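You operate a simulated robot arm through the tools that you are given. There is no shell and no other tool. Be economical: measure what you need, move in short steps, check, and stop when the job is done.

You are at the controls of a simulated two-armed robot. One attempt, no reset.

JOB
Switch on the green and the yellow strobe, holding each steady, then stand them on the steel tray.
Fine: both stay on; the third strobe stays off where it is. Set down upright: what you pick out.

The check looks at the end state, three seconds after you hand in, the way a careful person would. Anything else that was tipped, shoved, dropped, spilled or broken makes it a failure.

ROBOT AND FRAMES
Two 7-joint arms with two-finger parallel grippers on one trunk, on a base that drives. Base frame: it is fixed to the floor where the robot stands at the start and does not move with it; the origin is under the middle of the robot, x ahead of it, y to its left, z up. Readings come in m, degrees, newtons and seconds.
The left shoulder is at the start at [0.06, 0.143, 0.991], the right one opposite. With the tool pointing down near the work surface each hand reaches from about 0.14 to 0.56 m from the robot's upright axis, wherever it stands, measured 20 degrees to its own side. Places, roughly: black canister [0.75, -1, 1]; blue stock slider [0.5, -0.8, 0.8]; brake lever [0.6, -0.8, 0.9]; button of the blue strobe [0.8, 0.6, 0.5]; button of the green strobe [0.6, 0.4, 0.9]; button of the red strobe [0.5, 0.2, 0.9]; button of the yellow strobe [0.5, 0, 0.9]; chest latch [0.4, 0, 0.8]; clamp bar [0.7, 0.8, 0.5]; clamp knob [0.7, 0.8, 0.5]; dryer switch [0.7, -0.3, 0.9]; fan switch of the grey chest [0.4, 0.3, 0.7]; green stock slider [0.5, -0.8, 0.8]; purple canister [0.5, -1.25, 1]; red stock slider [0.5, -0.6, 0.8]; steel tray [0.5, -0.3, 0.8]. Payload 1.57 kg a hand.
The tool frame of a hand sits at the grasp point between the pads (the TCP): z along the fingers, y along the line on which they close. The tips reach 0.03 m beyond it. The gripper opens to 0.11 m. The fingers are 0.024 m wide and 0.012 m thick; the gripper's body (0.048 by 0.112 m) begins 0.078 m behind the TCP.
Orientation is that of the tool frame in the base frame, as a unit quaternion [x, y, z, w]. With the fingers straight down and closing along the base's y, the tool's x points along the base's -x, its y along +y and its z along -z.

CONTROLS
- The arms move only by the tool send_rows. It takes "left_moves", "right_moves" or both (then of equal length, played together; a hand with none holds still); each is a list of rows, each an object (a shift or turn left out is 0, a gripper value left out holds the last) with "delta_pos": the shift along the tool's x, y, z in m, a list of three; "rot": the turn, a rotation vector about the tool's x, y, z in degrees, a list of three. In form: [{"delta_pos": [dx, dy, dz], "rot": [wx, wy, wz]}, ...]. A call has 1 to 8 rows; each row is the pose to reach, as a shift and turn from the pose commanded when the call began, along the tool's axes at that moment. "left_hand" and "right_hand" are, for a hand that has rows, the opening, from 0 (shut) to 1 (fully open), set as the call begins (left out, the last holds). A row lasts 0.2 s, in which the tool goes at most 0.05 m and 8.6 degrees; a call with a longer step from one row to the next is refused whole, and so is a gripper value outside its range. Where a pose cannot be reached the arm comes as near as it can. A force on the tool above 40 N (or 10 N above the force at the start of the call, whichever is more), or a blocked arm, ends the call early, and 0.2 s more pass. Each finger travels about 0.045 m/s and halts on what it meets, pressing with about 34 N; the grip force reading is that of the motor and also rises with nothing between the fingers. The clock runs only during rows and for 0.2 s after the last one: add rows that repeat a pose to give the fingers time. The reply holds the time, the measured pose of the TCP, the force on the tool along the base axes, the opening and the grip force, in the units named above and with some noise, with the torque about the TCP (base axes, N m) and any sound that the robot's microphone picked up, and new pictures: "show" is both (left out), scene, wrist or none (wrist: the cameras of the hands that moved).
- Cameras (640 x 400 px; columns grow to the right, rows downward): "scene" is now at [0.0482, -0.0036, 1.6008]; the picture's right is [-0.05, -1.00, 0.00], its down [-0.75, 0.04, -0.66] and it looks along [0.65, -0.03, -0.76] (base axes); focal length 263 px, centre (320, 200). "left" rides on the left gripper at [0.07, -0.016, -0.141] in its tool frame; the picture's right is [0.23, 0.97, 0.00], its down [-0.85, 0.20, -0.48] and it looks along [-0.47, 0.11, 0.88] (tool axes); focal length 222 px, centre (320, 200). "right" rides on the right gripper at [0.07, 0.016, -0.141] in its tool frame; the picture's right is [-0.23, 0.97, 0.00], its down [-0.86, -0.20, -0.48] and it looks along [-0.47, -0.11, 0.88] (tool axes); focal length 222 px, centre (320, 200). There is no depth. A picture from a camera that has moved, and an enlarged one, comes with that camera's place and axes in the base frame and with its lens.
- lift_body(by): slides the trunk up (or, below 0, down) by that many m; the arms and the scene camera ride with it, the base frame stays. It gives what a move gives, with no picture.
- roll_base(legs): drives the robot by 1 to 6 legs, each [ahead, left, turn to the left] in m, m and degrees, along the robot's own axes; the way and the turn of a leg run together, so that a leg with both is an arc; at most 1.5 m and 180 degrees a leg. The arms and the cameras ride along, it lands a little off, and it stops where it bumps. It gives what a move gives, and a new picture of the scene camera.
- pan_tilt(pan, tilt): turns the head with the scene camera to pan (to the left, within 86 degrees either way) and tilt (down, from -29 to 69), counted from straight ahead of the robot. It gives what a move gives, and a new picture of the scene camera.
- enlarge(camera, box): a new picture of the part [left, top, right, bottom] of that camera's present view, enlarged. No time passes.
- hand_in(): hands the job in; it is judged then, once.

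Work in short steps. Places have to be worked out from the pictures, the camera data and where the tool is seen: move nearer, look again, correct. Check each grasp and each placing, and mend what went wrong. You have 120 turns and 260 pictures in all, those below and enlarged ones among them. Open the grippers and draw the arms clear of the work before you hand the job in, unless the task says otherwise; then end with one line.

The tools are called after ">>>" as a command line: name --argument value ..., lists and objects as JSON in quotes. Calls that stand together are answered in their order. send_rows: Moves the arms, as the interface text tells. Its arguments: {"type":"object","properties":{"left_moves":{"type":"array"},"left_hand":{"type":"number"},"right_moves":{"type":"array"},"right_hand":{"type":"number"},"show":{"type":"string","enum":["both","scene","wrist","none"]}},"required":[]} The other tools are called the same way: lift_body (by) slides the trunk up or down; roll_base (legs) drives the base; pan_tilt (pan, tilt) turns the head that bears the scene camera; enlarge (camera, box) takes an enlarged picture of a part of a camera's view; hand_in () hands the job in.

At the start:

```text
time_s: 0.0
left_eef_pos: [0.5118, 0.3077, 1.1532]
left_orientation: [0.0, 1.0, 0.0, 0.0]
left_contact_force: [0.1, -0.3, -0.4]
left_torque: [0.01, -0.03, -0.02]
left_gripper_width: 0.1099
left_finger_force: 0.1
right_eef_pos: [0.5191, -0.1179, 1.129]
right_orientation: [0.0, 1.0, 0.0, 0.0]
right_contact_force: [-0.7, -0.1, -0.1]
right_torque: [0.0, 0.0, -0.01]
right_gripper_width: 0.11
right_finger_force: 0.1
trunk travel left (down, up): [-0.59, 0.0]
robot x, y, heading: [-0.0036, 0.0019, -0.2]
head pan, tilt: [-2.9, 49.1]
```

scene: 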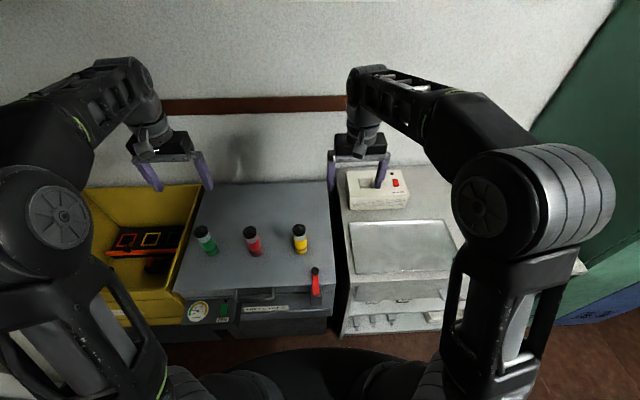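
right: 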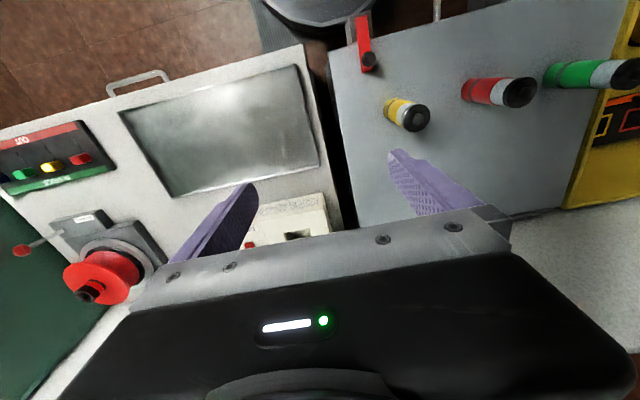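
left: 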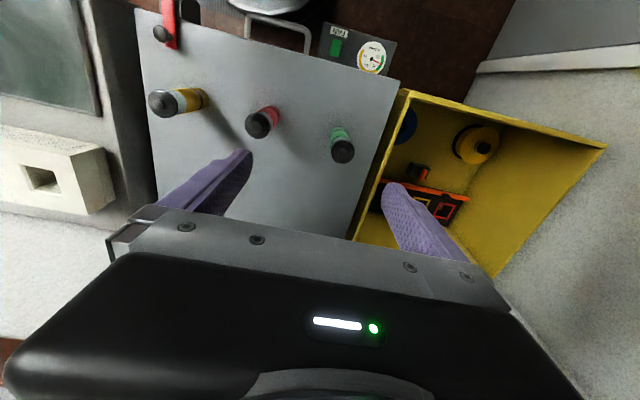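

Three strobes (green, red, yellow) stand on the grey chest, with the tray to the right. I look closer first.

>>> enlarge --camera "scene" --box '[180, 200, 340, 300]'

>>> enlarge --camera "right" --box '[340, 20, 640, 200]'

>>> enlarge --camera "left" --box '[130, 60, 370, 210]'

```text
4.00 times, centred on (260, 250) of scene
camera zoom: at [0.0482, -0.0036, 1.6008], right [-0.05, -1.0, 0.0], down [-0.75, 0.04, -0.66], along [0.65, -0.03, -0.76], focal length 1051 px, centre (560, 0)
```

zoom: 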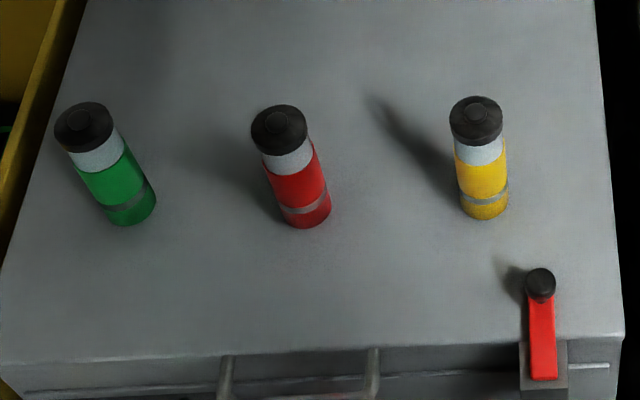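

```text
2.13 times, centred on (490, 110) of right
camera zoom: at [0.4481, -0.1004, 1.2701], right [0.23, 0.97, 0.0], down [0.86, -0.2, 0.48], along [0.47, -0.11, -0.88], focal length 474 px, centre (-43, 392)
```

zoom: 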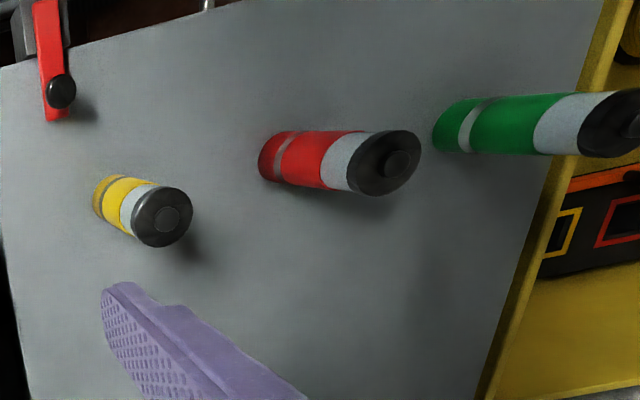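

```text
2.67 times, centred on (250, 135) of left
camera zoom: at [0.4431, 0.2916, 1.2944], right [-0.23, 0.97, 0.0], down [0.85, 0.2, 0.48], along [0.47, 0.11, -0.88], focal length 592 px, centre (507, 373)
```

zoom: 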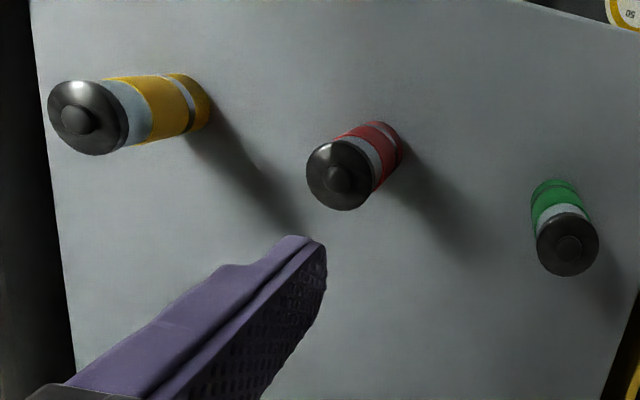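

I place the caps at about yellow (0.536, 0.043), red (0.536, 0.20) and green (0.54, 0.36), with the tops near z 0.89 and the chest top near 0.755. The right hand will hold yellow with a 45° forward-tilted grasp, and the left will press from above. I start by tilting the right hand and bringing it near.

>>> send_rows --right_moves '[{"delta_pos": [0.011, 0.02, 0.02], "rot": [0, -7.5, 0]}, {"delta_pos": [0.023, 0.045, 0.04], "rot": [0, -15, 0]}, {"delta_pos": [0.034, 0.07, 0.065], "rot": [0, -22.5, 0]}, {"delta_pos": [0.045, 0.1, 0.09], "rot": [0, -30, 0]}, {"delta_pos": [0.057, 0.13, 0.11], "rot": [0, -37.5, 0]}, {"delta_pos": [0.068, 0.161, 0.129], "rot": [0, -45, 0]}, {"delta_pos": [0.068, 0.161, 0.129], "rot": [0, -45, 0]}]' --right_hand 1

```text
time_s: 1.6
left_eef_pos: [0.5135, 0.3057, 1.1527]
left_orientation: [0.0, 1.0, 0.0, -0.001]
left_contact_force: [0.0, 0.5, -0.1]
left_torque: [-0.01, 0.01, -0.03]
left_gripper_width: 0.1102
left_finger_force: 0.0
right_eef_pos: [0.4552, 0.0468, 1.0014]
right_orientation: [0.0, 0.924, -0.001, 0.382]
right_contact_force: [-0.5, 0.3, -0.2]
right_torque: [-0.01, -0.05, 0.01]
right_gripper_width: 0.11
right_finger_force: 0.0
trunk travel left (down, up): [-0.59, 0.0]
robot x, y, heading: [-0.0016, -0.0032, 0.2]
head pan, tilt: [-2.9, 49.1]
camera scene: at [0.0486, -0.0048, 1.6008], right [-0.05, -1.0, 0.0], down [-0.75, 0.04, -0.65], along [0.65, -0.03, -0.76], focal length 263 px, centre (320, 200)
camera right: at [0.3034, 0.0626, 1.0499], right [0.16, 0.97, 0.16], down [0.27, -0.2, 0.94], along [0.95, -0.11, -0.29], focal length 222 px, centre (320, 200)
```

scene: 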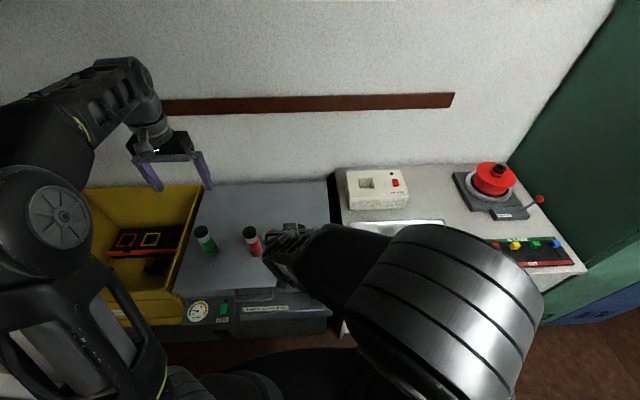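
right: 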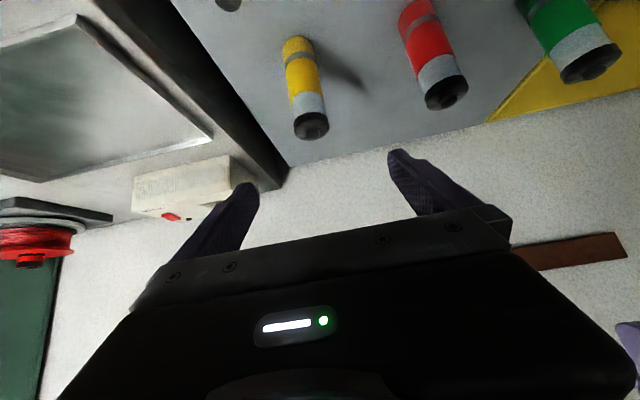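

The right camera puts yellow at y ≈ 0.04, which lines up. I lower the hand to the pre-grasp pose.

>>> send_rows --right_moves '[{"delta_pos": [0.025, -0.002, 0.023]}, {"delta_pos": [0.051, -0.004, 0.047]}, {"delta_pos": [0.076, -0.006, 0.07]}, {"delta_pos": [0.076, -0.006, 0.07]}]' --show "wrist"

```text
time_s: 2.6
left_eef_pos: [0.5121, 0.3072, 1.1538]
left_orientation: [0.0, 1.0, 0.0, 0.001]
left_contact_force: [-0.4, 0.4, 0.4]
left_torque: [0.0, -0.01, -0.03]
left_gripper_width: 0.1101
left_finger_force: 0.0
right_eef_pos: [0.4516, 0.0386, 0.9003]
right_orientation: [0.0, 0.924, 0.001, 0.383]
right_contact_force: [0.1, 1.1, 0.9]
right_torque: [-0.01, -0.01, -0.01]
right_gripper_width: 0.1098
right_finger_force: 0.1
trunk travel left (down, up): [-0.59, 0.0]
robot x, y, heading: [0.0, -0.0002, 0.0]
head pan, tilt: [-2.9, 49.1]
camera right: at [0.2995, 0.0554, 0.9494], right [0.16, 0.97, 0.16], down [0.27, -0.2, 0.94], along [0.95, -0.11, -0.29], focal length 222 px, centre (320, 200)
```

right: 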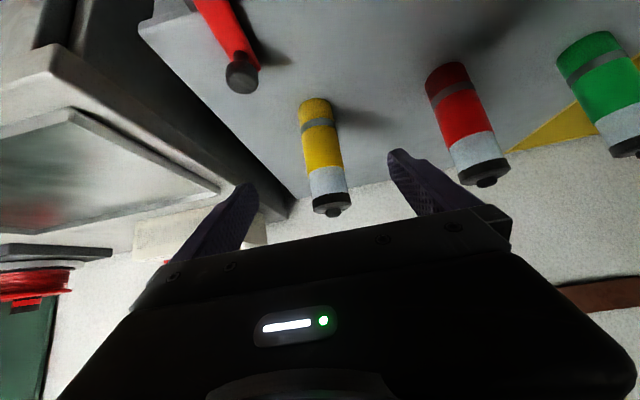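

Yellow's body is centred near (0.537, 0.0405). I advance along the fingers to straddle it at z ≈ 0.81.

>>> send_rows --right_moves '[{"delta_pos": [0.001, 0.001, 0.03]}, {"delta_pos": [0.001, 0.002, 0.06]}, {"delta_pos": [0.002, 0.002, 0.09]}, {"delta_pos": [0.003, 0.002, 0.125]}, {"delta_pos": [0.003, 0.002, 0.125]}]'

```text
time_s: 3.8
left_eef_pos: [0.5118, 0.3074, 1.1526]
left_orientation: [0.0, 1.0, 0.0, 0.0]
left_contact_force: [-0.2, -0.2, 0.0]
left_torque: [-0.01, -0.02, 0.01]
left_gripper_width: 0.1103
left_finger_force: 0.1
right_eef_pos: [0.5346, 0.0389, 0.8065]
right_orientation: [-0.001, 0.924, 0.0, 0.382]
right_contact_force: [0.6, -0.5, -0.1]
right_torque: [0.0, -0.03, 0.0]
right_gripper_width: 0.1102
right_finger_force: 0.0
trunk travel left (down, up): [-0.59, 0.0]
robot x, y, heading: [-0.0, -0.0004, -0.2]
head pan, tilt: [-2.9, 49.1]
camera scene: at [0.0476, -0.0033, 1.6008], right [-0.05, -1.0, 0.0], down [-0.75, 0.04, -0.66], along [0.65, -0.03, -0.76], focal length 263 px, centre (320, 200)
camera right: at [0.3835, 0.0555, 0.8569], right [0.16, 0.97, 0.16], down [0.27, -0.2, 0.94], along [0.95, -0.11, -0.29], focal length 222 px, centre (320, 200)
```

scene: 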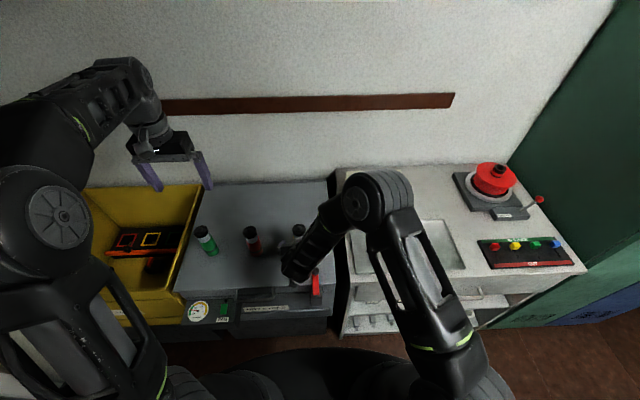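
right: 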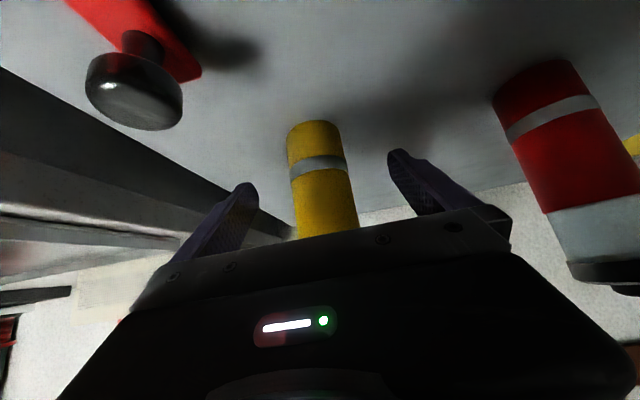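

Yellow is centred between the fingers. I close the right hand.

>>> send_rows --right_moves '[{"delta_pos": [0, 0, 0]}, {"delta_pos": [0, 0, 0]}, {"delta_pos": [0, 0, 0]}, {"delta_pos": [0, 0, 0]}, {"delta_pos": [0, 0, 0]}, {"delta_pos": [0, 0, 0]}]' --right_hand 0

>>> enlarge --camera "scene" --box '[200, 200, 360, 300]'

>>> enlarge --camera "left" --box '[130, 60, 370, 210]'

```text
time_s: 5.2
left_eef_pos: [0.5135, 0.3071, 1.152]
left_orientation: [0.0, 1.0, 0.0, 0.0]
left_contact_force: [-0.6, 0.2, 0.7]
left_torque: [0.01, 0.04, -0.03]
left_gripper_width: 0.1101
left_finger_force: 0.0
right_eef_pos: [0.5342, 0.0381, 0.8085]
right_orientation: [0.0, 0.924, 0.0, 0.382]
right_contact_force: [-0.2, -0.1, 0.0]
right_torque: [0.03, -0.02, 0.04]
right_gripper_width: 0.0435
right_finger_force: 33.7
trunk travel left (down, up): [-0.59, 0.0]
robot x, y, heading: [-0.0011, 0.0, -0.1]
head pan, tilt: [-2.9, 49.1]
camera scene: at [0.0482, -0.0035, 1.6008], right [-0.05, -1.0, 0.0], down [-0.75, 0.04, -0.66], along [0.65, -0.03, -0.76], focal length 263 px, centre (320, 200)
camera right: at [0.3837, 0.0553, 0.857], right [0.16, 0.97, 0.16], down [0.27, -0.2, 0.94], along [0.95, -0.11, -0.29], focal length 222 px, centre (320, 200)
```

scene: 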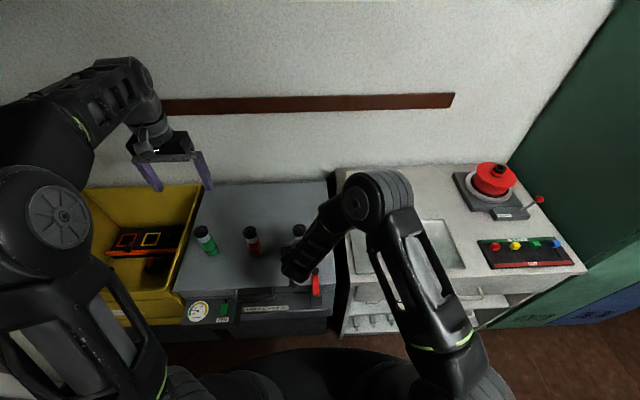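
right: 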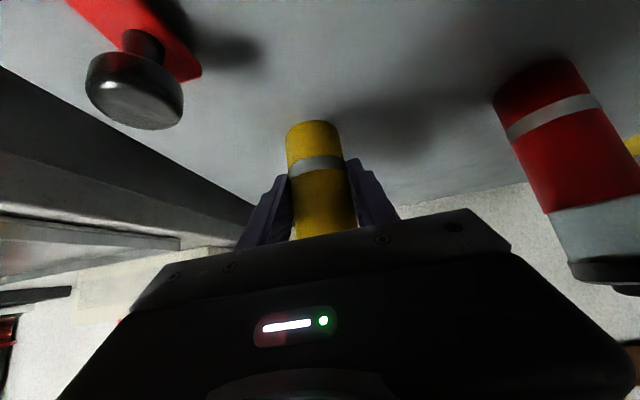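

```text
4.00 times, centred on (280, 250) of scene
camera zoom: at [0.0482, -0.0035, 1.6008], right [-0.05, -1.0, 0.0], down [-0.75, 0.04, -0.66], along [0.65, -0.03, -0.76], focal length 1051 px, centre (480, 0)
```

zoom: 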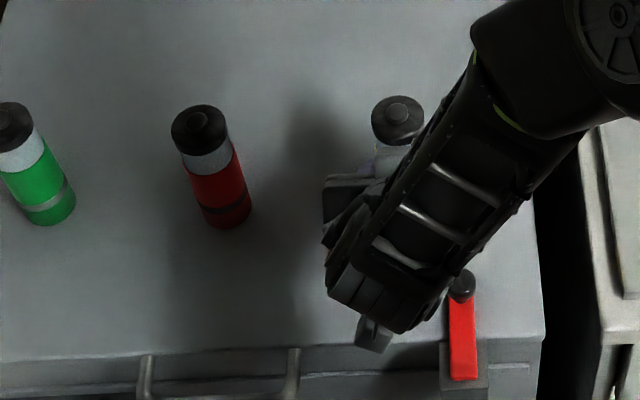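

```text
2.67 times, centred on (250, 135) of left
camera zoom: at [0.4431, 0.2916, 1.2944], right [-0.23, 0.97, 0.0], down [0.85, 0.2, 0.48], along [0.47, 0.11, -0.88], focal length 592 px, centre (507, 373)
```

zoom: 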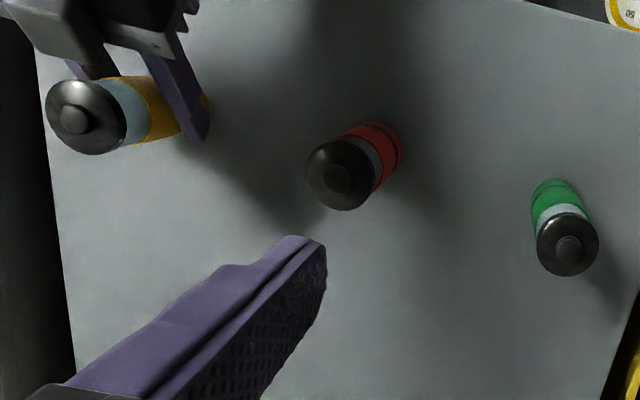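

Yellow is held (width 0.0435, 34 N). Its button is about at (0.539, 0.042, 0.892). I shut the left hand, tilt it 25° so the fingers point down and to the right, and bring it above the button.

>>> send_rows --left_moves '[{"delta_pos": [-0.004, -0.035, 0.008], "rot": [4, 0, 0]}, {"delta_pos": [-0.009, -0.07, 0.025], "rot": [8, 0, 0]}, {"delta_pos": [-0.013, -0.105, 0.045], "rot": [12, 0, 0]}, {"delta_pos": [-0.017, -0.14, 0.065], "rot": [16, 0, 0]}, {"delta_pos": [-0.022, -0.175, 0.085], "rot": [20, 0, 0]}, {"delta_pos": [-0.026, -0.207, 0.103], "rot": [25, 0, 0]}, {"delta_pos": [-0.026, -0.207, 0.103], "rot": [25, 0, 0]}]' --left_hand 0

```text
time_s: 6.8
left_eef_pos: [0.539, 0.1, 1.0505]
left_orientation: [-0.001, 0.976, -0.217, 0.0]
left_contact_force: [0.0, 0.5, 0.5]
left_torque: [0.01, -0.02, -0.03]
left_gripper_width: 0.0
left_finger_force: 18.0
right_eef_pos: [0.534, 0.0387, 0.8077]
right_orientation: [0.0, 0.924, 0.0, 0.383]
right_contact_force: [-0.4, -0.4, 0.4]
right_torque: [0.02, 0.06, 0.01]
right_gripper_width: 0.0433
right_finger_force: 33.5
trunk travel left (down, up): [-0.59, 0.0]
robot x, y, heading: [-0.0019, 0.0002, -0.0]
head pan, tilt: [-2.9, 49.1]
camera scene: at [0.0482, -0.0035, 1.6008], right [-0.05, -1.0, 0.0], down [-0.75, 0.04, -0.66], along [0.65, -0.03, -0.76], focal length 263 px, centre (320, 200)
camera left: at [0.4696, 0.1455, 1.1855], right [-0.23, 0.88, -0.41], down [0.85, 0.38, 0.35], along [0.47, -0.27, -0.84], focal length 222 px, centre (320, 200)
```

scene: 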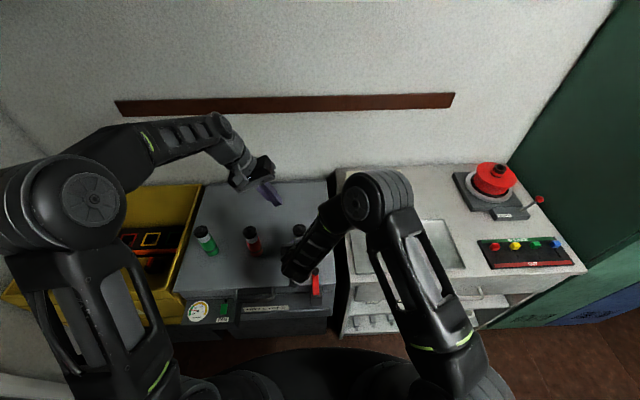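
left: 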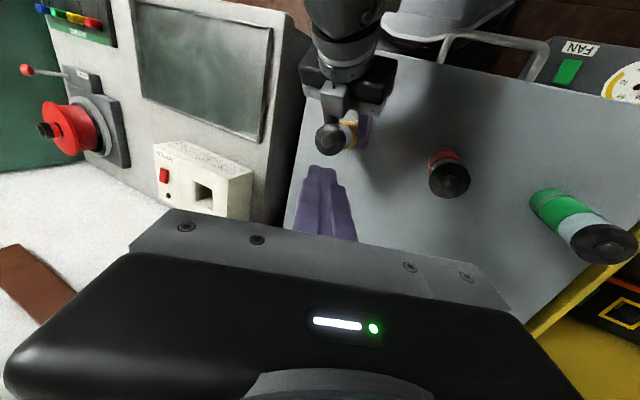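

Clear so far. I come down along the finger axis to about 5 cm from the button.

>>> send_rows --left_moves '[{"delta_pos": [0, 0.005, 0.03]}, {"delta_pos": [0, 0.01, 0.06]}, {"delta_pos": [0, 0.0146, 0.088]}, {"delta_pos": [0, 0.0146, 0.088]}]' --show "none"

>>> enlarge --camera "left" --box '[240, 80, 400, 180]'

>>> enlarge --camera "scene" --box '[220, 170, 380, 270]'

```text
time_s: 7.8
left_eef_pos: [0.5355, 0.0753, 0.9632]
left_orientation: [0.0, 0.976, -0.216, 0.001]
left_contact_force: [0.0, 0.8, -0.1]
left_torque: [0.02, 0.0, 0.04]
left_gripper_width: 0.0001
left_finger_force: 21.2
right_eef_pos: [0.5349, 0.0388, 0.8076]
right_orientation: [-0.001, 0.924, 0.001, 0.383]
right_contact_force: [0.2, -0.2, 0.4]
right_torque: [0.02, 0.01, -0.02]
right_gripper_width: 0.0432
right_finger_force: 34.1
trunk travel left (down, up): [-0.59, 0.0]
robot x, y, heading: [0.0003, -0.0016, -0.1]
head pan, tilt: [-2.9, 49.1]
```

```text
4.00 times, centred on (320, 130) of left
camera zoom: at [0.4673, 0.1205, 1.0987], right [-0.23, 0.88, -0.41], down [0.85, 0.38, 0.35], along [0.47, -0.27, -0.84], focal length 888 px, centre (320, 480)
```

zoom: 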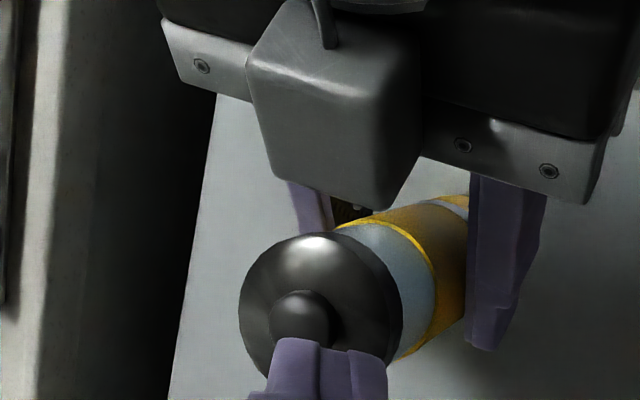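

```text
4.00 times, centred on (300, 220) of scene
camera zoom: at [0.0483, -0.0035, 1.6008], right [-0.05, -1.0, 0.0], down [-0.75, 0.04, -0.66], along [0.65, -0.03, -0.76], focal length 1051 px, centre (400, 120)
```

zoom: 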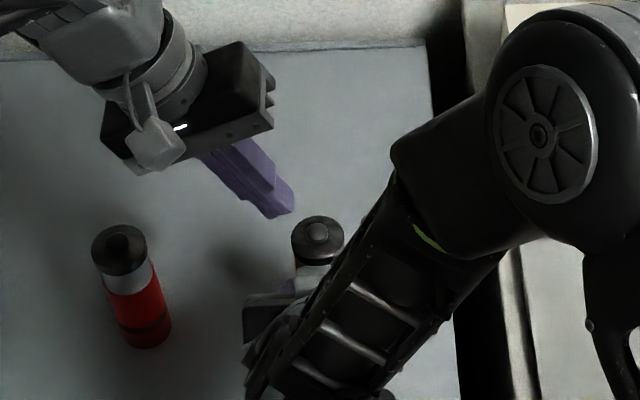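

The button is about at (0.538, 0.041, 0.895). I put the fingertip's low edge about 1 cm above it and check.

>>> send_rows --left_moves '[{"delta_pos": [-0.001, -0.0158, 0.015]}, {"delta_pos": [-0.001, -0.0158, 0.036]}, {"delta_pos": [-0.001, -0.0158, 0.036]}]' --show "none"

>>> enlarge --camera "left" --box '[240, 80, 400, 180]'

>>> enlarge --camera "scene" --box '[260, 190, 340, 240]'

```text
time_s: 8.6
left_eef_pos: [0.5404, 0.0459, 0.9377]
left_orientation: [0.0, 0.976, -0.217, 0.0]
left_contact_force: [0.6, -0.2, -0.1]
left_torque: [0.02, -0.03, 0.02]
left_gripper_width: 0.0
left_finger_force: 21.2
right_eef_pos: [0.5335, 0.0392, 0.8087]
right_orientation: [0.0, 0.924, 0.0, 0.382]
right_contact_force: [-0.5, -0.1, 0.7]
right_torque: [0.05, 0.02, -0.03]
right_gripper_width: 0.0432
right_finger_force: 33.5
trunk travel left (down, up): [-0.59, 0.0]
robot x, y, heading: [0.0014, -0.0024, 0.1]
head pan, tilt: [-2.9, 49.1]
```

```text
4.00 times, centred on (320, 130) of left
camera zoom: at [0.4703, 0.0917, 1.073], right [-0.23, 0.88, -0.41], down [0.85, 0.38, 0.35], along [0.47, -0.27, -0.84], focal length 888 px, centre (320, 480)
```

zoom: 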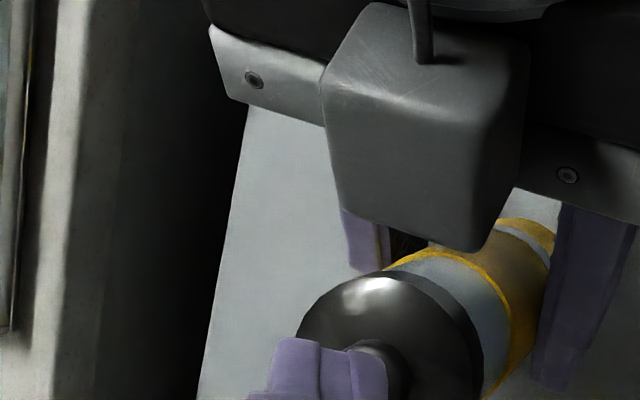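

```text
8.00 times, centred on (300, 215) of scene
camera zoom: at [0.0483, -0.0036, 1.6008], right [-0.05, -1.0, 0.0], down [-0.75, 0.04, -0.66], along [0.65, -0.03, -0.76], focal length 2101 px, centre (480, 80)
```

zoom: 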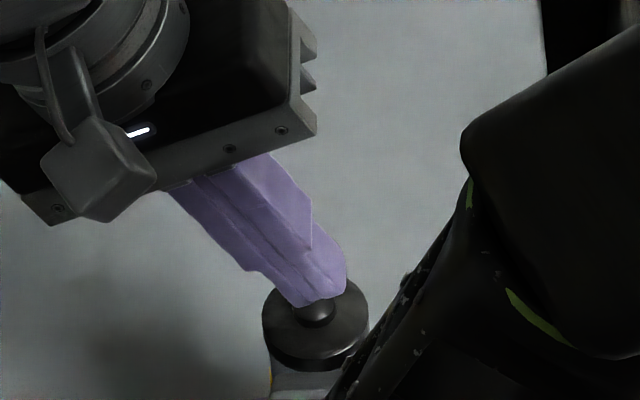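

Tip and button line up. I press straight down in small steps, stopping on force.

>>> send_rows --left_moves '[{"delta_pos": [0, 0.0021, 0.0045]}, {"delta_pos": [0, 0.0034, 0.0072]}, {"delta_pos": [0, 0.0042, 0.009]}, {"delta_pos": [0, 0.0051, 0.0109]}, {"delta_pos": [0, 0.0059, 0.0127]}]' --show "none"

>>> enlarge --camera "scene" --box '[260, 190, 340, 240]'

```text
time_s: 9.8
left_eef_pos: [0.5402, 0.0477, 0.9251]
left_orientation: [0.0, 0.976, -0.217, 0.001]
left_contact_force: [0.5, -0.2, 6.7]
left_torque: [-0.03, -0.07, 0.01]
left_gripper_width: 0.0
left_finger_force: 21.7
right_eef_pos: [0.5338, 0.0387, 0.8072]
right_orientation: [0.0, 0.924, 0.0, 0.382]
right_contact_force: [0.2, 0.1, -1.1]
right_torque: [0.05, -0.18, -0.02]
right_gripper_width: 0.0434
right_finger_force: 34.2
trunk travel left (down, up): [-0.59, 0.0]
robot x, y, heading: [-0.0017, -0.002, 0.1]
head pan, tilt: [-2.9, 49.1]
heard: click
```

```text
8.00 times, centred on (300, 215) of scene
camera zoom: at [0.0482, -0.0035, 1.6009], right [-0.05, -1.0, 0.0], down [-0.75, 0.04, -0.66], along [0.65, -0.03, -0.76], focal length 2101 px, centre (480, 80)
```

zoom: 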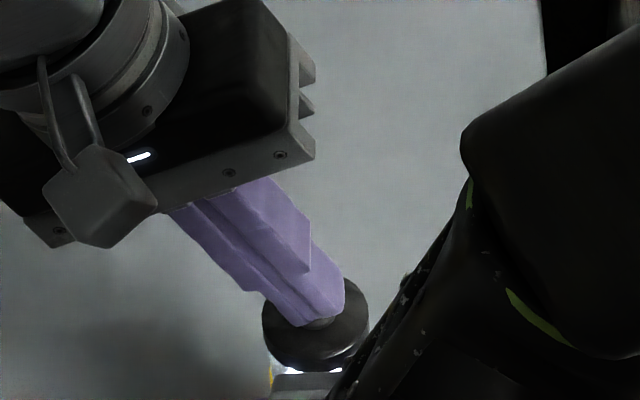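

A click was heard, and the white band now looks lit. I back the left hand off straight up and check that it stays on.

>>> send_rows --left_moves '[{"delta_pos": [0, -0.0085, -0.018]}, {"delta_pos": [0, -0.02, -0.045]}, {"delta_pos": [0, -0.03, -0.085]}, {"delta_pos": [0, -0.03, -0.085]}]' --show "none"

>>> enlarge --camera "scene" --box '[220, 190, 340, 265]'

>>> enlarge --camera "left" --box '[200, 60, 440, 210]'

```text
time_s: 10.8
left_eef_pos: [0.5399, 0.0576, 1.0123]
left_orientation: [0.0, 0.976, -0.216, 0.0]
left_contact_force: [0.2, 0.2, -0.1]
left_torque: [-0.01, -0.01, 0.01]
left_gripper_width: 0.0
left_finger_force: 21.7
right_eef_pos: [0.5347, 0.0388, 0.8064]
right_orientation: [0.0, 0.924, 0.0, 0.383]
right_contact_force: [0.2, 0.2, 0.5]
right_torque: [0.0, -0.01, 0.02]
right_gripper_width: 0.0433
right_finger_force: 34.1
trunk travel left (down, up): [-0.59, 0.0]
robot x, y, heading: [-0.0002, -0.0036, 0.1]
head pan, tilt: [-2.9, 49.1]
```

```text
5.33 times, centred on (280, 228) of scene
camera zoom: at [0.0484, -0.0036, 1.6008], right [-0.05, -1.0, 0.0], down [-0.75, 0.04, -0.65], along [0.65, -0.03, -0.76], focal length 1401 px, centre (533, 53)
```

zoom: 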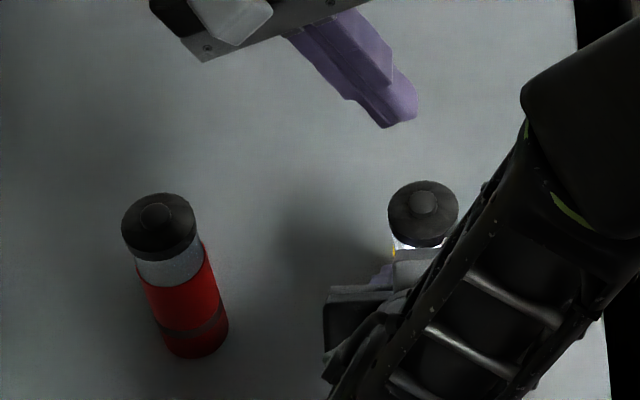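

```text
2.67 times, centred on (320, 135) of left
camera zoom: at [0.4703, 0.1024, 1.1481], right [-0.23, 0.88, -0.41], down [0.85, 0.38, 0.35], along [0.47, -0.27, -0.84], focal length 592 px, centre (320, 373)
```

zoom: 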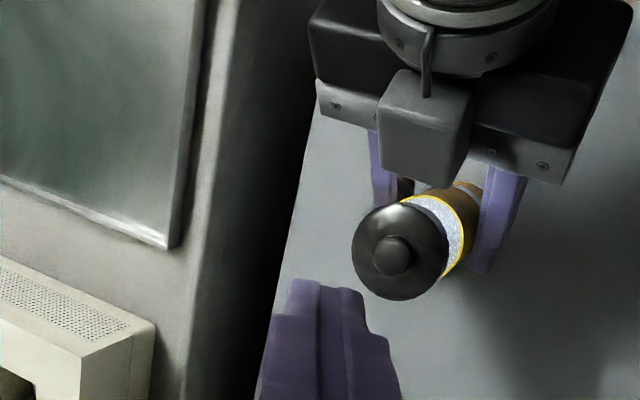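

Yellow is on and stays lit. I draw the left hand away up and to the left while the right hand lifts yellow straight up.

>>> send_rows --left_moves '[{"delta_pos": [0, 0.0, -0.04]}, {"delta_pos": [0, 0.03, -0.08]}, {"delta_pos": [0, 0.065, -0.115]}, {"delta_pos": [0, 0.1, -0.15]}, {"delta_pos": [0, 0.135, -0.18]}, {"delta_pos": [0, 0.167, -0.21]}, {"delta_pos": [0, 0.167, -0.21]}]' --right_moves '[{"delta_pos": [-0.007, 0, -0.007]}, {"delta_pos": [-0.02, 0, -0.02]}, {"delta_pos": [-0.04, 0, -0.04]}, {"delta_pos": [-0.06, 0, -0.06]}, {"delta_pos": [-0.08, 0, -0.08]}, {"delta_pos": [-0.092, 0, -0.092]}, {"delta_pos": [-0.092, 0, -0.092]}]'

```text
time_s: 12.4
left_eef_pos: [0.5402, 0.2617, 1.121]
left_orientation: [-0.001, 0.976, -0.216, -0.001]
left_contact_force: [0.4, 0.0, -0.4]
left_torque: [0.02, -0.02, -0.01]
left_gripper_width: 0.0
left_finger_force: 21.3
left hand out of reach, approached as far as the arm can: row 6, 7
right_eef_pos: [0.5317, 0.0407, 0.9349]
right_orientation: [0.0, 0.924, 0.0, 0.382]
right_contact_force: [1.1, 0.6, -2.5]
right_torque: [-0.01, 0.01, -0.01]
right_gripper_width: 0.0432
right_finger_force: 34.1
trunk travel left (down, up): [-0.59, 0.0]
robot x, y, heading: [-0.0013, -0.0007, -0.0]
head pan, tilt: [-2.9, 49.1]
camera scene: at [0.0486, -0.003, 1.6008], right [-0.05, -1.0, 0.0], down [-0.75, 0.04, -0.65], along [0.65, -0.03, -0.76], focal length 263 px, centre (320, 200)
camera right: at [0.3823, 0.0583, 0.9844], right [0.16, 0.97, 0.16], down [0.27, -0.2, 0.94], along [0.95, -0.11, -0.29], focal length 222 px, centre (320, 200)
camera left: at [0.4716, 0.3071, 1.2574], right [-0.23, 0.88, -0.41], down [0.85, 0.38, 0.35], along [0.47, -0.27, -0.84], focal length 222 px, centre (320, 200)
```

scene: 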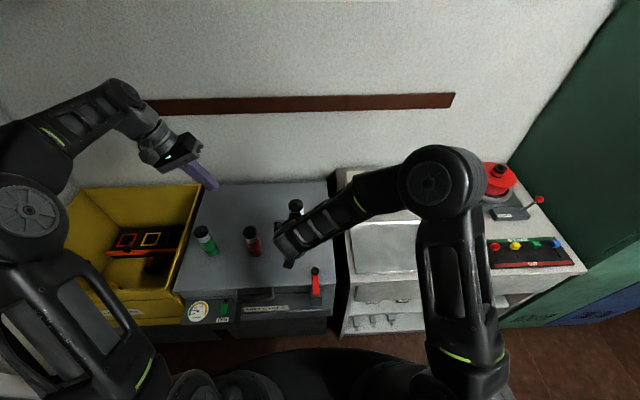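
right: 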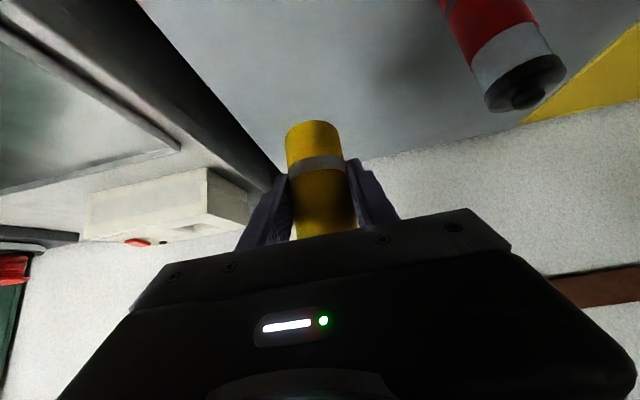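
left: 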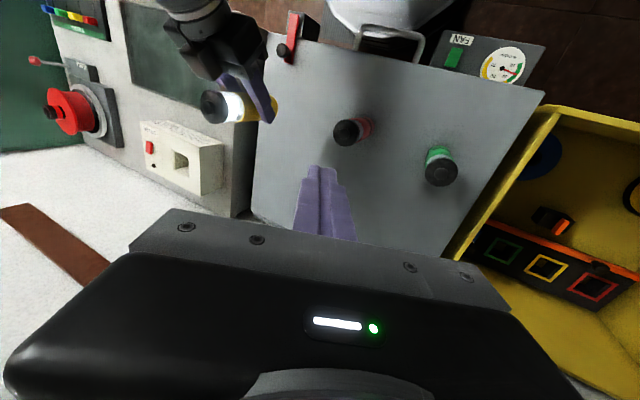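

Yellow is clearly lit and held. I carry it right towards the tray in two calls.

>>> send_rows --right_moves '[{"delta_pos": [0, -0.04, 0]}, {"delta_pos": [0, -0.08, 0]}, {"delta_pos": [0, -0.12, 0]}, {"delta_pos": [0, -0.16, 0]}, {"delta_pos": [0, -0.2, 0]}, {"delta_pos": [0, -0.24, 0]}, {"delta_pos": [0, -0.24, 0]}]'

```text
time_s: 14.0
left_eef_pos: [0.5419, 0.2615, 1.1227]
left_orientation: [-0.001, 0.977, -0.215, 0.0]
left_contact_force: [-0.5, -0.3, -0.2]
left_torque: [0.0, 0.01, -0.04]
left_gripper_width: 0.0
left_finger_force: 21.2
right_eef_pos: [0.5329, -0.2001, 0.9359]
right_orientation: [-0.001, 0.924, 0.001, 0.383]
right_contact_force: [-0.9, -0.2, -1.8]
right_torque: [-0.02, -0.03, -0.02]
right_gripper_width: 0.0433
right_finger_force: 34.2
trunk travel left (down, up): [-0.59, 0.0]
robot x, y, heading: [-0.0017, 0.001, -0.0]
head pan, tilt: [-2.9, 49.1]
camera scene: at [0.0486, -0.003, 1.6008], right [-0.05, -1.0, 0.0], down [-0.75, 0.04, -0.65], along [0.65, -0.03, -0.76], focal length 263 px, centre (320, 200)
camera right: at [0.3825, -0.1834, 0.9852], right [0.16, 0.97, 0.16], down [0.27, -0.2, 0.94], along [0.95, -0.11, -0.29], focal length 222 px, centre (320, 200)
```

scene: 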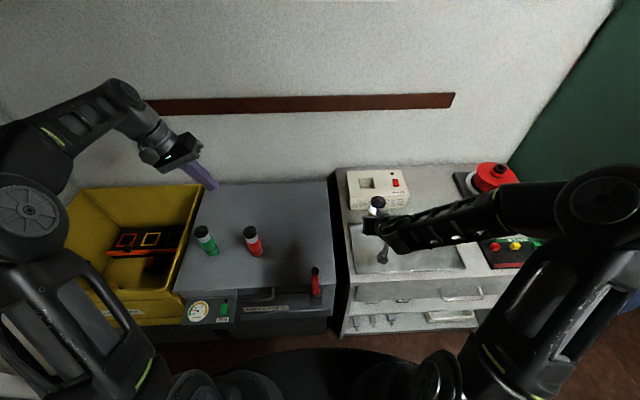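
right: 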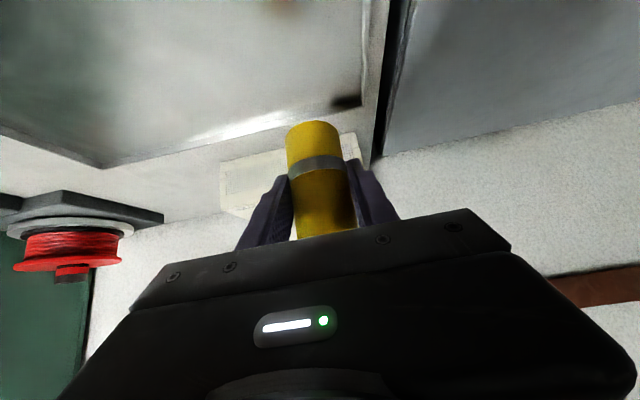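

The tray lies below. I move 11 cm further right and 1 cm nearer, keeping the elbow modest, then look at the tray and elbow clearance.

>>> send_rows --right_moves '[{"delta_pos": [0, -0.04, 0]}, {"delta_pos": [0.004, -0.08, -0.004]}, {"delta_pos": [0.007, -0.115, -0.007]}, {"delta_pos": [0.007, -0.115, -0.007]}]'

>>> enlarge --camera "scene" --box '[330, 160, 570, 310]'

```text
time_s: 15.0
left_eef_pos: [0.5414, 0.262, 1.1209]
left_orientation: [0.0, 0.976, -0.216, 0.0]
left_contact_force: [1.2, 0.3, 0.3]
left_torque: [-0.02, -0.01, -0.04]
left_gripper_width: 0.0002
left_finger_force: 21.4
right_eef_pos: [0.5244, -0.3141, 0.9358]
right_orientation: [-0.001, 0.924, 0.0, 0.382]
right_contact_force: [-0.1, 1.4, -1.7]
right_torque: [-0.02, 0.01, -0.01]
right_gripper_width: 0.0432
right_finger_force: 34.7
trunk travel left (down, up): [-0.59, 0.0]
robot x, y, heading: [0.0009, 0.0003, -0.0]
head pan, tilt: [-2.9, 49.1]
camera scene: at [0.0487, -0.0031, 1.6008], right [-0.05, -1.0, 0.0], down [-0.75, 0.04, -0.65], along [0.65, -0.03, -0.76], focal length 263 px, centre (320, 200)
camera right: at [0.3739, -0.2978, 0.986], right [0.16, 0.97, 0.16], down [0.27, -0.2, 0.94], along [0.95, -0.11, -0.29], focal length 222 px, centre (320, 200)
```

scene: 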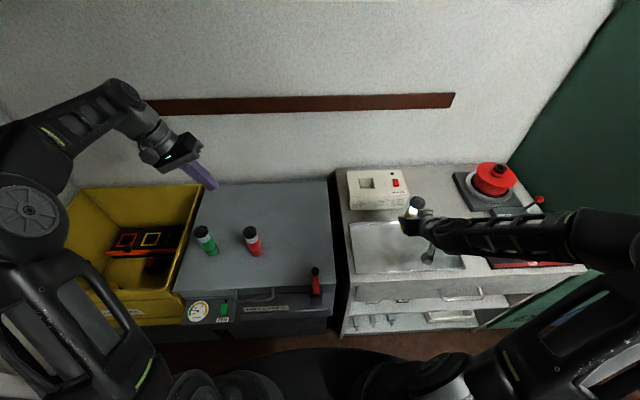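
right: 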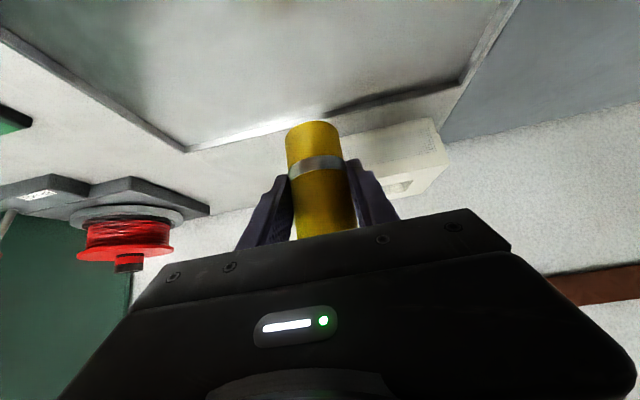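

```text
2.67 times, centred on (450, 235) of scene
camera zoom: at [0.0487, -0.0031, 1.6008], right [-0.05, -1.0, 0.0], down [-0.75, 0.04, -0.65], along [0.65, -0.03, -0.76], focal length 700 px, centre (-27, 107)
```

zoom: 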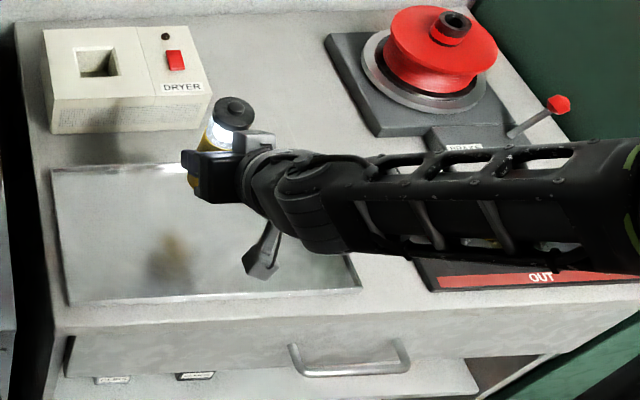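

The forearm hangs over the spool area on the right, so lowering there is risky. I bring the arm back left relative to the robot, then drive the base right instead.

>>> send_rows --right_moves '[{"delta_pos": [0, 0.04, 0]}, {"delta_pos": [0, 0.08, 0]}, {"delta_pos": [0, 0.12, 0]}, {"delta_pos": [0, 0.16, 0]}, {"delta_pos": [0, 0.2, 0]}, {"delta_pos": [0, 0.24, 0]}, {"delta_pos": [0, 0.26, 0]}, {"delta_pos": [0, 0.26, 0]}]' --show "none"

>>> roll_base --legs '[[0, -0.28, 0]]'

```text
time_s: 16.8
left_eef_pos: [0.5412, 0.261, 1.1224]
left_orientation: [0.0, 0.976, -0.216, 0.0]
left_contact_force: [-0.5, -0.3, 0.2]
left_torque: [0.0, 0.0, 0.0]
left_gripper_width: 0.0001
left_finger_force: 21.4
right_eef_pos: [0.5208, -0.0517, 0.9378]
right_orientation: [0.0, 0.924, 0.001, 0.383]
right_contact_force: [-1.0, -0.4, -2.2]
right_torque: [0.01, 0.02, 0.03]
right_gripper_width: 0.0433
right_finger_force: 34.1
trunk travel left (down, up): [-0.59, 0.0]
robot x, y, heading: [0.0021, 0.0003, 0.3]
head pan, tilt: [-2.9, 49.1]
```

```text
time_s: 18.7
left_eef_pos: [0.5421, -0.0187, 1.1226]
left_orientation: [0.002, 0.977, -0.215, 0.0]
left_contact_force: [0.4, -1.8, 0.3]
left_torque: [0.02, 0.0, 0.0]
left_gripper_width: 0.0002
left_finger_force: 20.9
right_eef_pos: [0.5191, -0.3316, 0.9378]
right_orientation: [0.002, 0.924, -0.001, 0.382]
right_contact_force: [0.4, 0.5, -2.3]
right_torque: [0.03, 0.0, 0.01]
right_gripper_width: 0.0434
right_finger_force: 34.0
trunk travel left (down, up): [-0.59, 0.0]
robot x, y, heading: [-0.0027, -0.2798, -0.3]
head pan, tilt: [-2.9, 49.1]
camera scene: at [0.0476, -0.2805, 1.6008], right [-0.06, -1.0, 0.0], down [-0.75, 0.04, -0.65], along [0.65, -0.04, -0.76], focal length 263 px, centre (320, 200)
```

scene: 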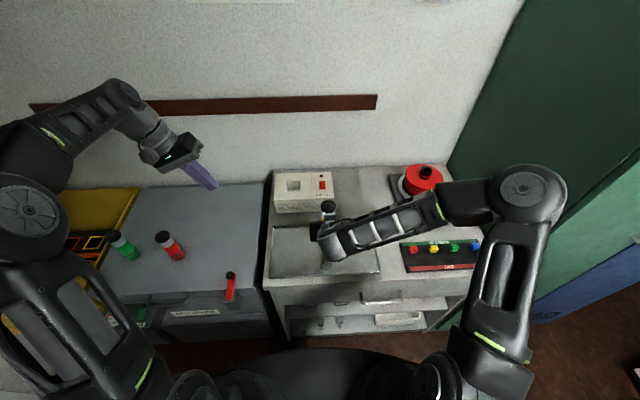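

The base is in place with yellow above the tray at about (0.52, -0.33). I lower it to about 3 cm above the estimated tray height and look.

>>> send_rows --right_moves '[{"delta_pos": [0.014, 0, 0.014]}, {"delta_pos": [0.028, 0, 0.028]}, {"delta_pos": [0.028, 0, 0.028]}]' --show "wrist"

>>> enlarge --camera "scene" --box '[250, 180, 410, 280]'

>>> enlarge --camera "left" --box '[0, 0, 320, 200]'

```text
time_s: 19.5
left_eef_pos: [0.5413, -0.0178, 1.1222]
left_orientation: [0.003, 0.976, -0.216, 0.0]
left_contact_force: [0.6, 0.0, 0.7]
left_torque: [0.03, 0.0, 0.0]
left_gripper_width: 0.0
left_finger_force: 20.8
right_eef_pos: [0.5195, -0.3305, 0.8981]
right_orientation: [0.003, 0.924, 0.0, 0.383]
right_contact_force: [-0.1, -0.2, -1.4]
right_torque: [0.01, -0.02, 0.04]
right_gripper_width: 0.0433
right_finger_force: 34.1
trunk travel left (down, up): [-0.59, 0.0]
robot x, y, heading: [0.0015, -0.2725, -0.2]
head pan, tilt: [-2.9, 49.1]
camera right: at [0.3688, -0.3127, 0.947], right [0.17, 0.97, 0.16], down [0.27, -0.2, 0.94], along [0.95, -0.11, -0.29], focal length 222 px, centre (320, 200)
```

right: 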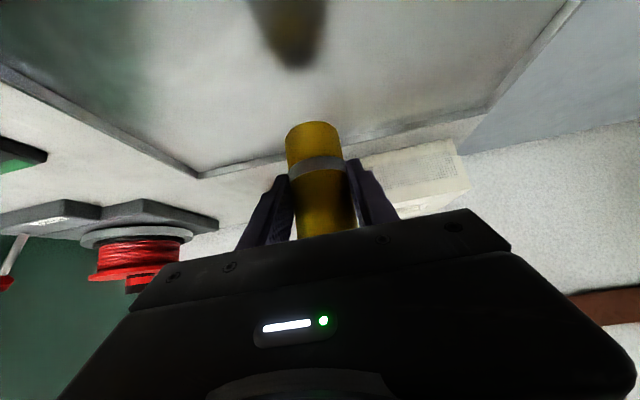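

```text
4.00 times, centred on (330, 230) of scene
camera zoom: at [0.0475, -0.2793, 1.6008], right [-0.06, -1.0, 0.0], down [-0.75, 0.04, -0.65], along [0.65, -0.04, -0.76], focal length 1051 px, centre (280, 80)
```

zoom: 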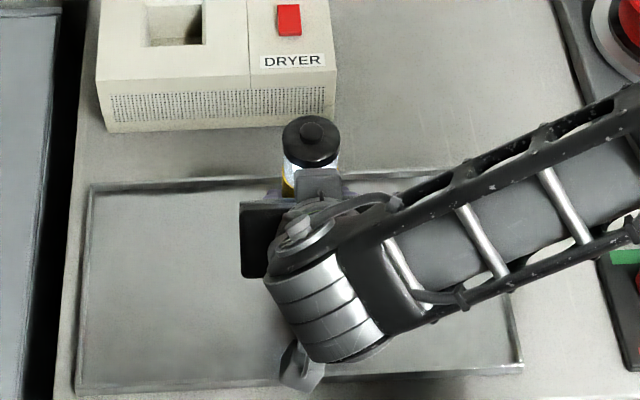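

```text
2.00 times, centred on (160, 100) of left
camera zoom: at [0.4725, 0.0282, 1.2575], right [-0.22, 0.88, -0.41], down [0.86, 0.38, 0.35], along [0.47, -0.27, -0.84], focal length 444 px, centre (640, 400)
```

zoom: 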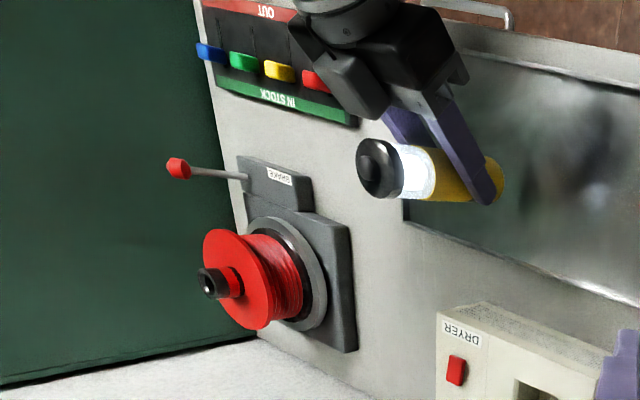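

The reflection puts the tray at z ≈ 0.806, about 4 cm below the strobe's foot. I shift 3 cm right and lower to just above contact, then go in small steps.

>>> send_rows --right_moves '[{"delta_pos": [0, -0.03, 0]}, {"delta_pos": [0.012, -0.03, 0.012]}, {"delta_pos": [0.022, -0.03, 0.022]}, {"delta_pos": [0.024, -0.03, 0.024]}, {"delta_pos": [0.026, -0.03, 0.026]}, {"delta_pos": [0.026, -0.03, 0.026]}]' --show "wrist"

```text
time_s: 20.9
left_eef_pos: [0.5425, -0.017, 1.1232]
left_orientation: [0.002, 0.976, -0.216, 0.0]
left_contact_force: [-0.7, -0.7, 0.6]
left_torque: [0.02, 0.0, 0.04]
left_gripper_width: 0.0
left_finger_force: 21.3
right_eef_pos: [0.5189, -0.3605, 0.8609]
right_orientation: [0.003, 0.924, -0.001, 0.383]
right_contact_force: [0.5, 0.0, -2.8]
right_torque: [0.01, 0.0, -0.02]
right_gripper_width: 0.0434
right_finger_force: 33.3
trunk travel left (down, up): [-0.59, 0.0]
robot x, y, heading: [-0.0019, -0.2718, -0.2]
head pan, tilt: [-2.9, 49.1]
camera right: at [0.3682, -0.3428, 0.9108], right [0.17, 0.97, 0.16], down [0.27, -0.2, 0.94], along [0.95, -0.11, -0.29], focal length 222 px, centre (320, 200)
```

right: 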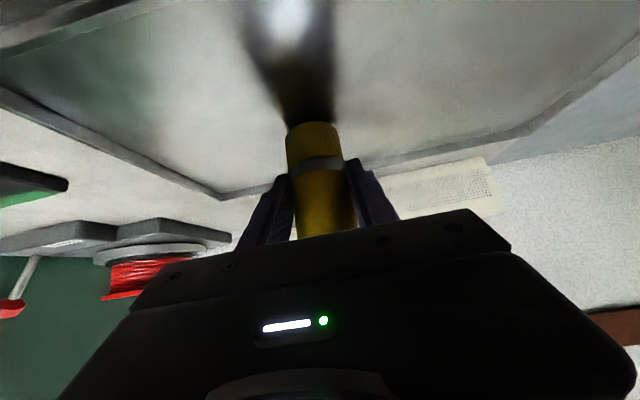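

The foot nearly meets its reflection. I lower 1 mm per row until the force rises.

>>> send_rows --right_moves '[{"delta_pos": [0.0007, 0, 0.0007]}, {"delta_pos": [0.0014, 0, 0.0014]}, {"delta_pos": [0.0021, 0, 0.0021]}, {"delta_pos": [0.0028, 0, 0.0028]}]' --show "wrist"

```text
time_s: 21.9
left_eef_pos: [0.5417, -0.0175, 1.1228]
left_orientation: [0.002, 0.976, -0.216, -0.001]
left_contact_force: [-0.9, 0.6, -0.1]
left_torque: [-0.01, 0.02, 0.0]
left_gripper_width: 0.0
left_finger_force: 21.5
right_eef_pos: [0.5185, -0.361, 0.8575]
right_orientation: [0.002, 0.924, -0.001, 0.382]
right_contact_force: [-0.8, 0.3, -2.1]
right_torque: [0.04, 0.04, 0.0]
right_gripper_width: 0.0433
right_finger_force: 33.9
trunk travel left (down, up): [-0.59, 0.0]
robot x, y, heading: [-0.0002, -0.2745, -0.3]
head pan, tilt: [-2.9, 49.1]
camera right: at [0.3679, -0.3437, 0.9063], right [0.17, 0.97, 0.16], down [0.27, -0.2, 0.94], along [0.95, -0.11, -0.29], focal length 222 px, centre (320, 200)
```

right: 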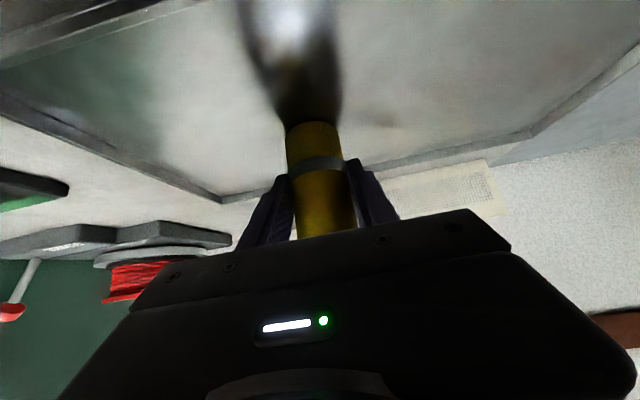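

>>> send_rows --right_moves '[{"delta_pos": [0.0007, 0, 0.0007]}, {"delta_pos": [0.0014, 0, 0.0014]}, {"delta_pos": [0.0021, 0, 0.0021]}, {"delta_pos": [0.0028, 0, 0.0028]}]' --show "wrist"

```text
time_s: 22.9
left_eef_pos: [0.5413, -0.0189, 1.1228]
left_orientation: [0.003, 0.976, -0.216, 0.0]
left_contact_force: [-0.2, 0.1, -0.2]
left_torque: [0.02, -0.02, -0.02]
left_gripper_width: 0.0002
left_finger_force: 21.3
right_eef_pos: [0.5194, -0.3605, 0.8542]
right_orientation: [0.002, 0.923, -0.001, 0.386]
right_contact_force: [-4.4, -2.6, 14.7]
right_torque: [0.01, 0.45, 0.07]
right_gripper_width: 0.0432
right_finger_force: 34.3
trunk travel left (down, up): [-0.59, 0.0]
robot x, y, heading: [0.0, -0.275, -0.5]
head pan, tilt: [-2.9, 49.1]
camera right: at [0.3687, -0.344, 0.9043], right [0.17, 0.97, 0.16], down [0.26, -0.2, 0.94], along [0.95, -0.11, -0.29], focal length 222 px, centre (320, 200)
```

right: 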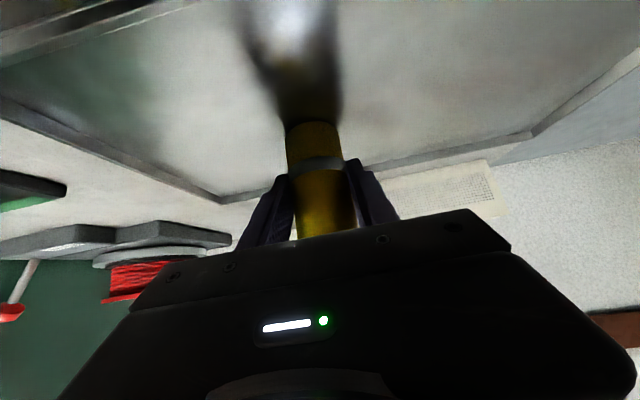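

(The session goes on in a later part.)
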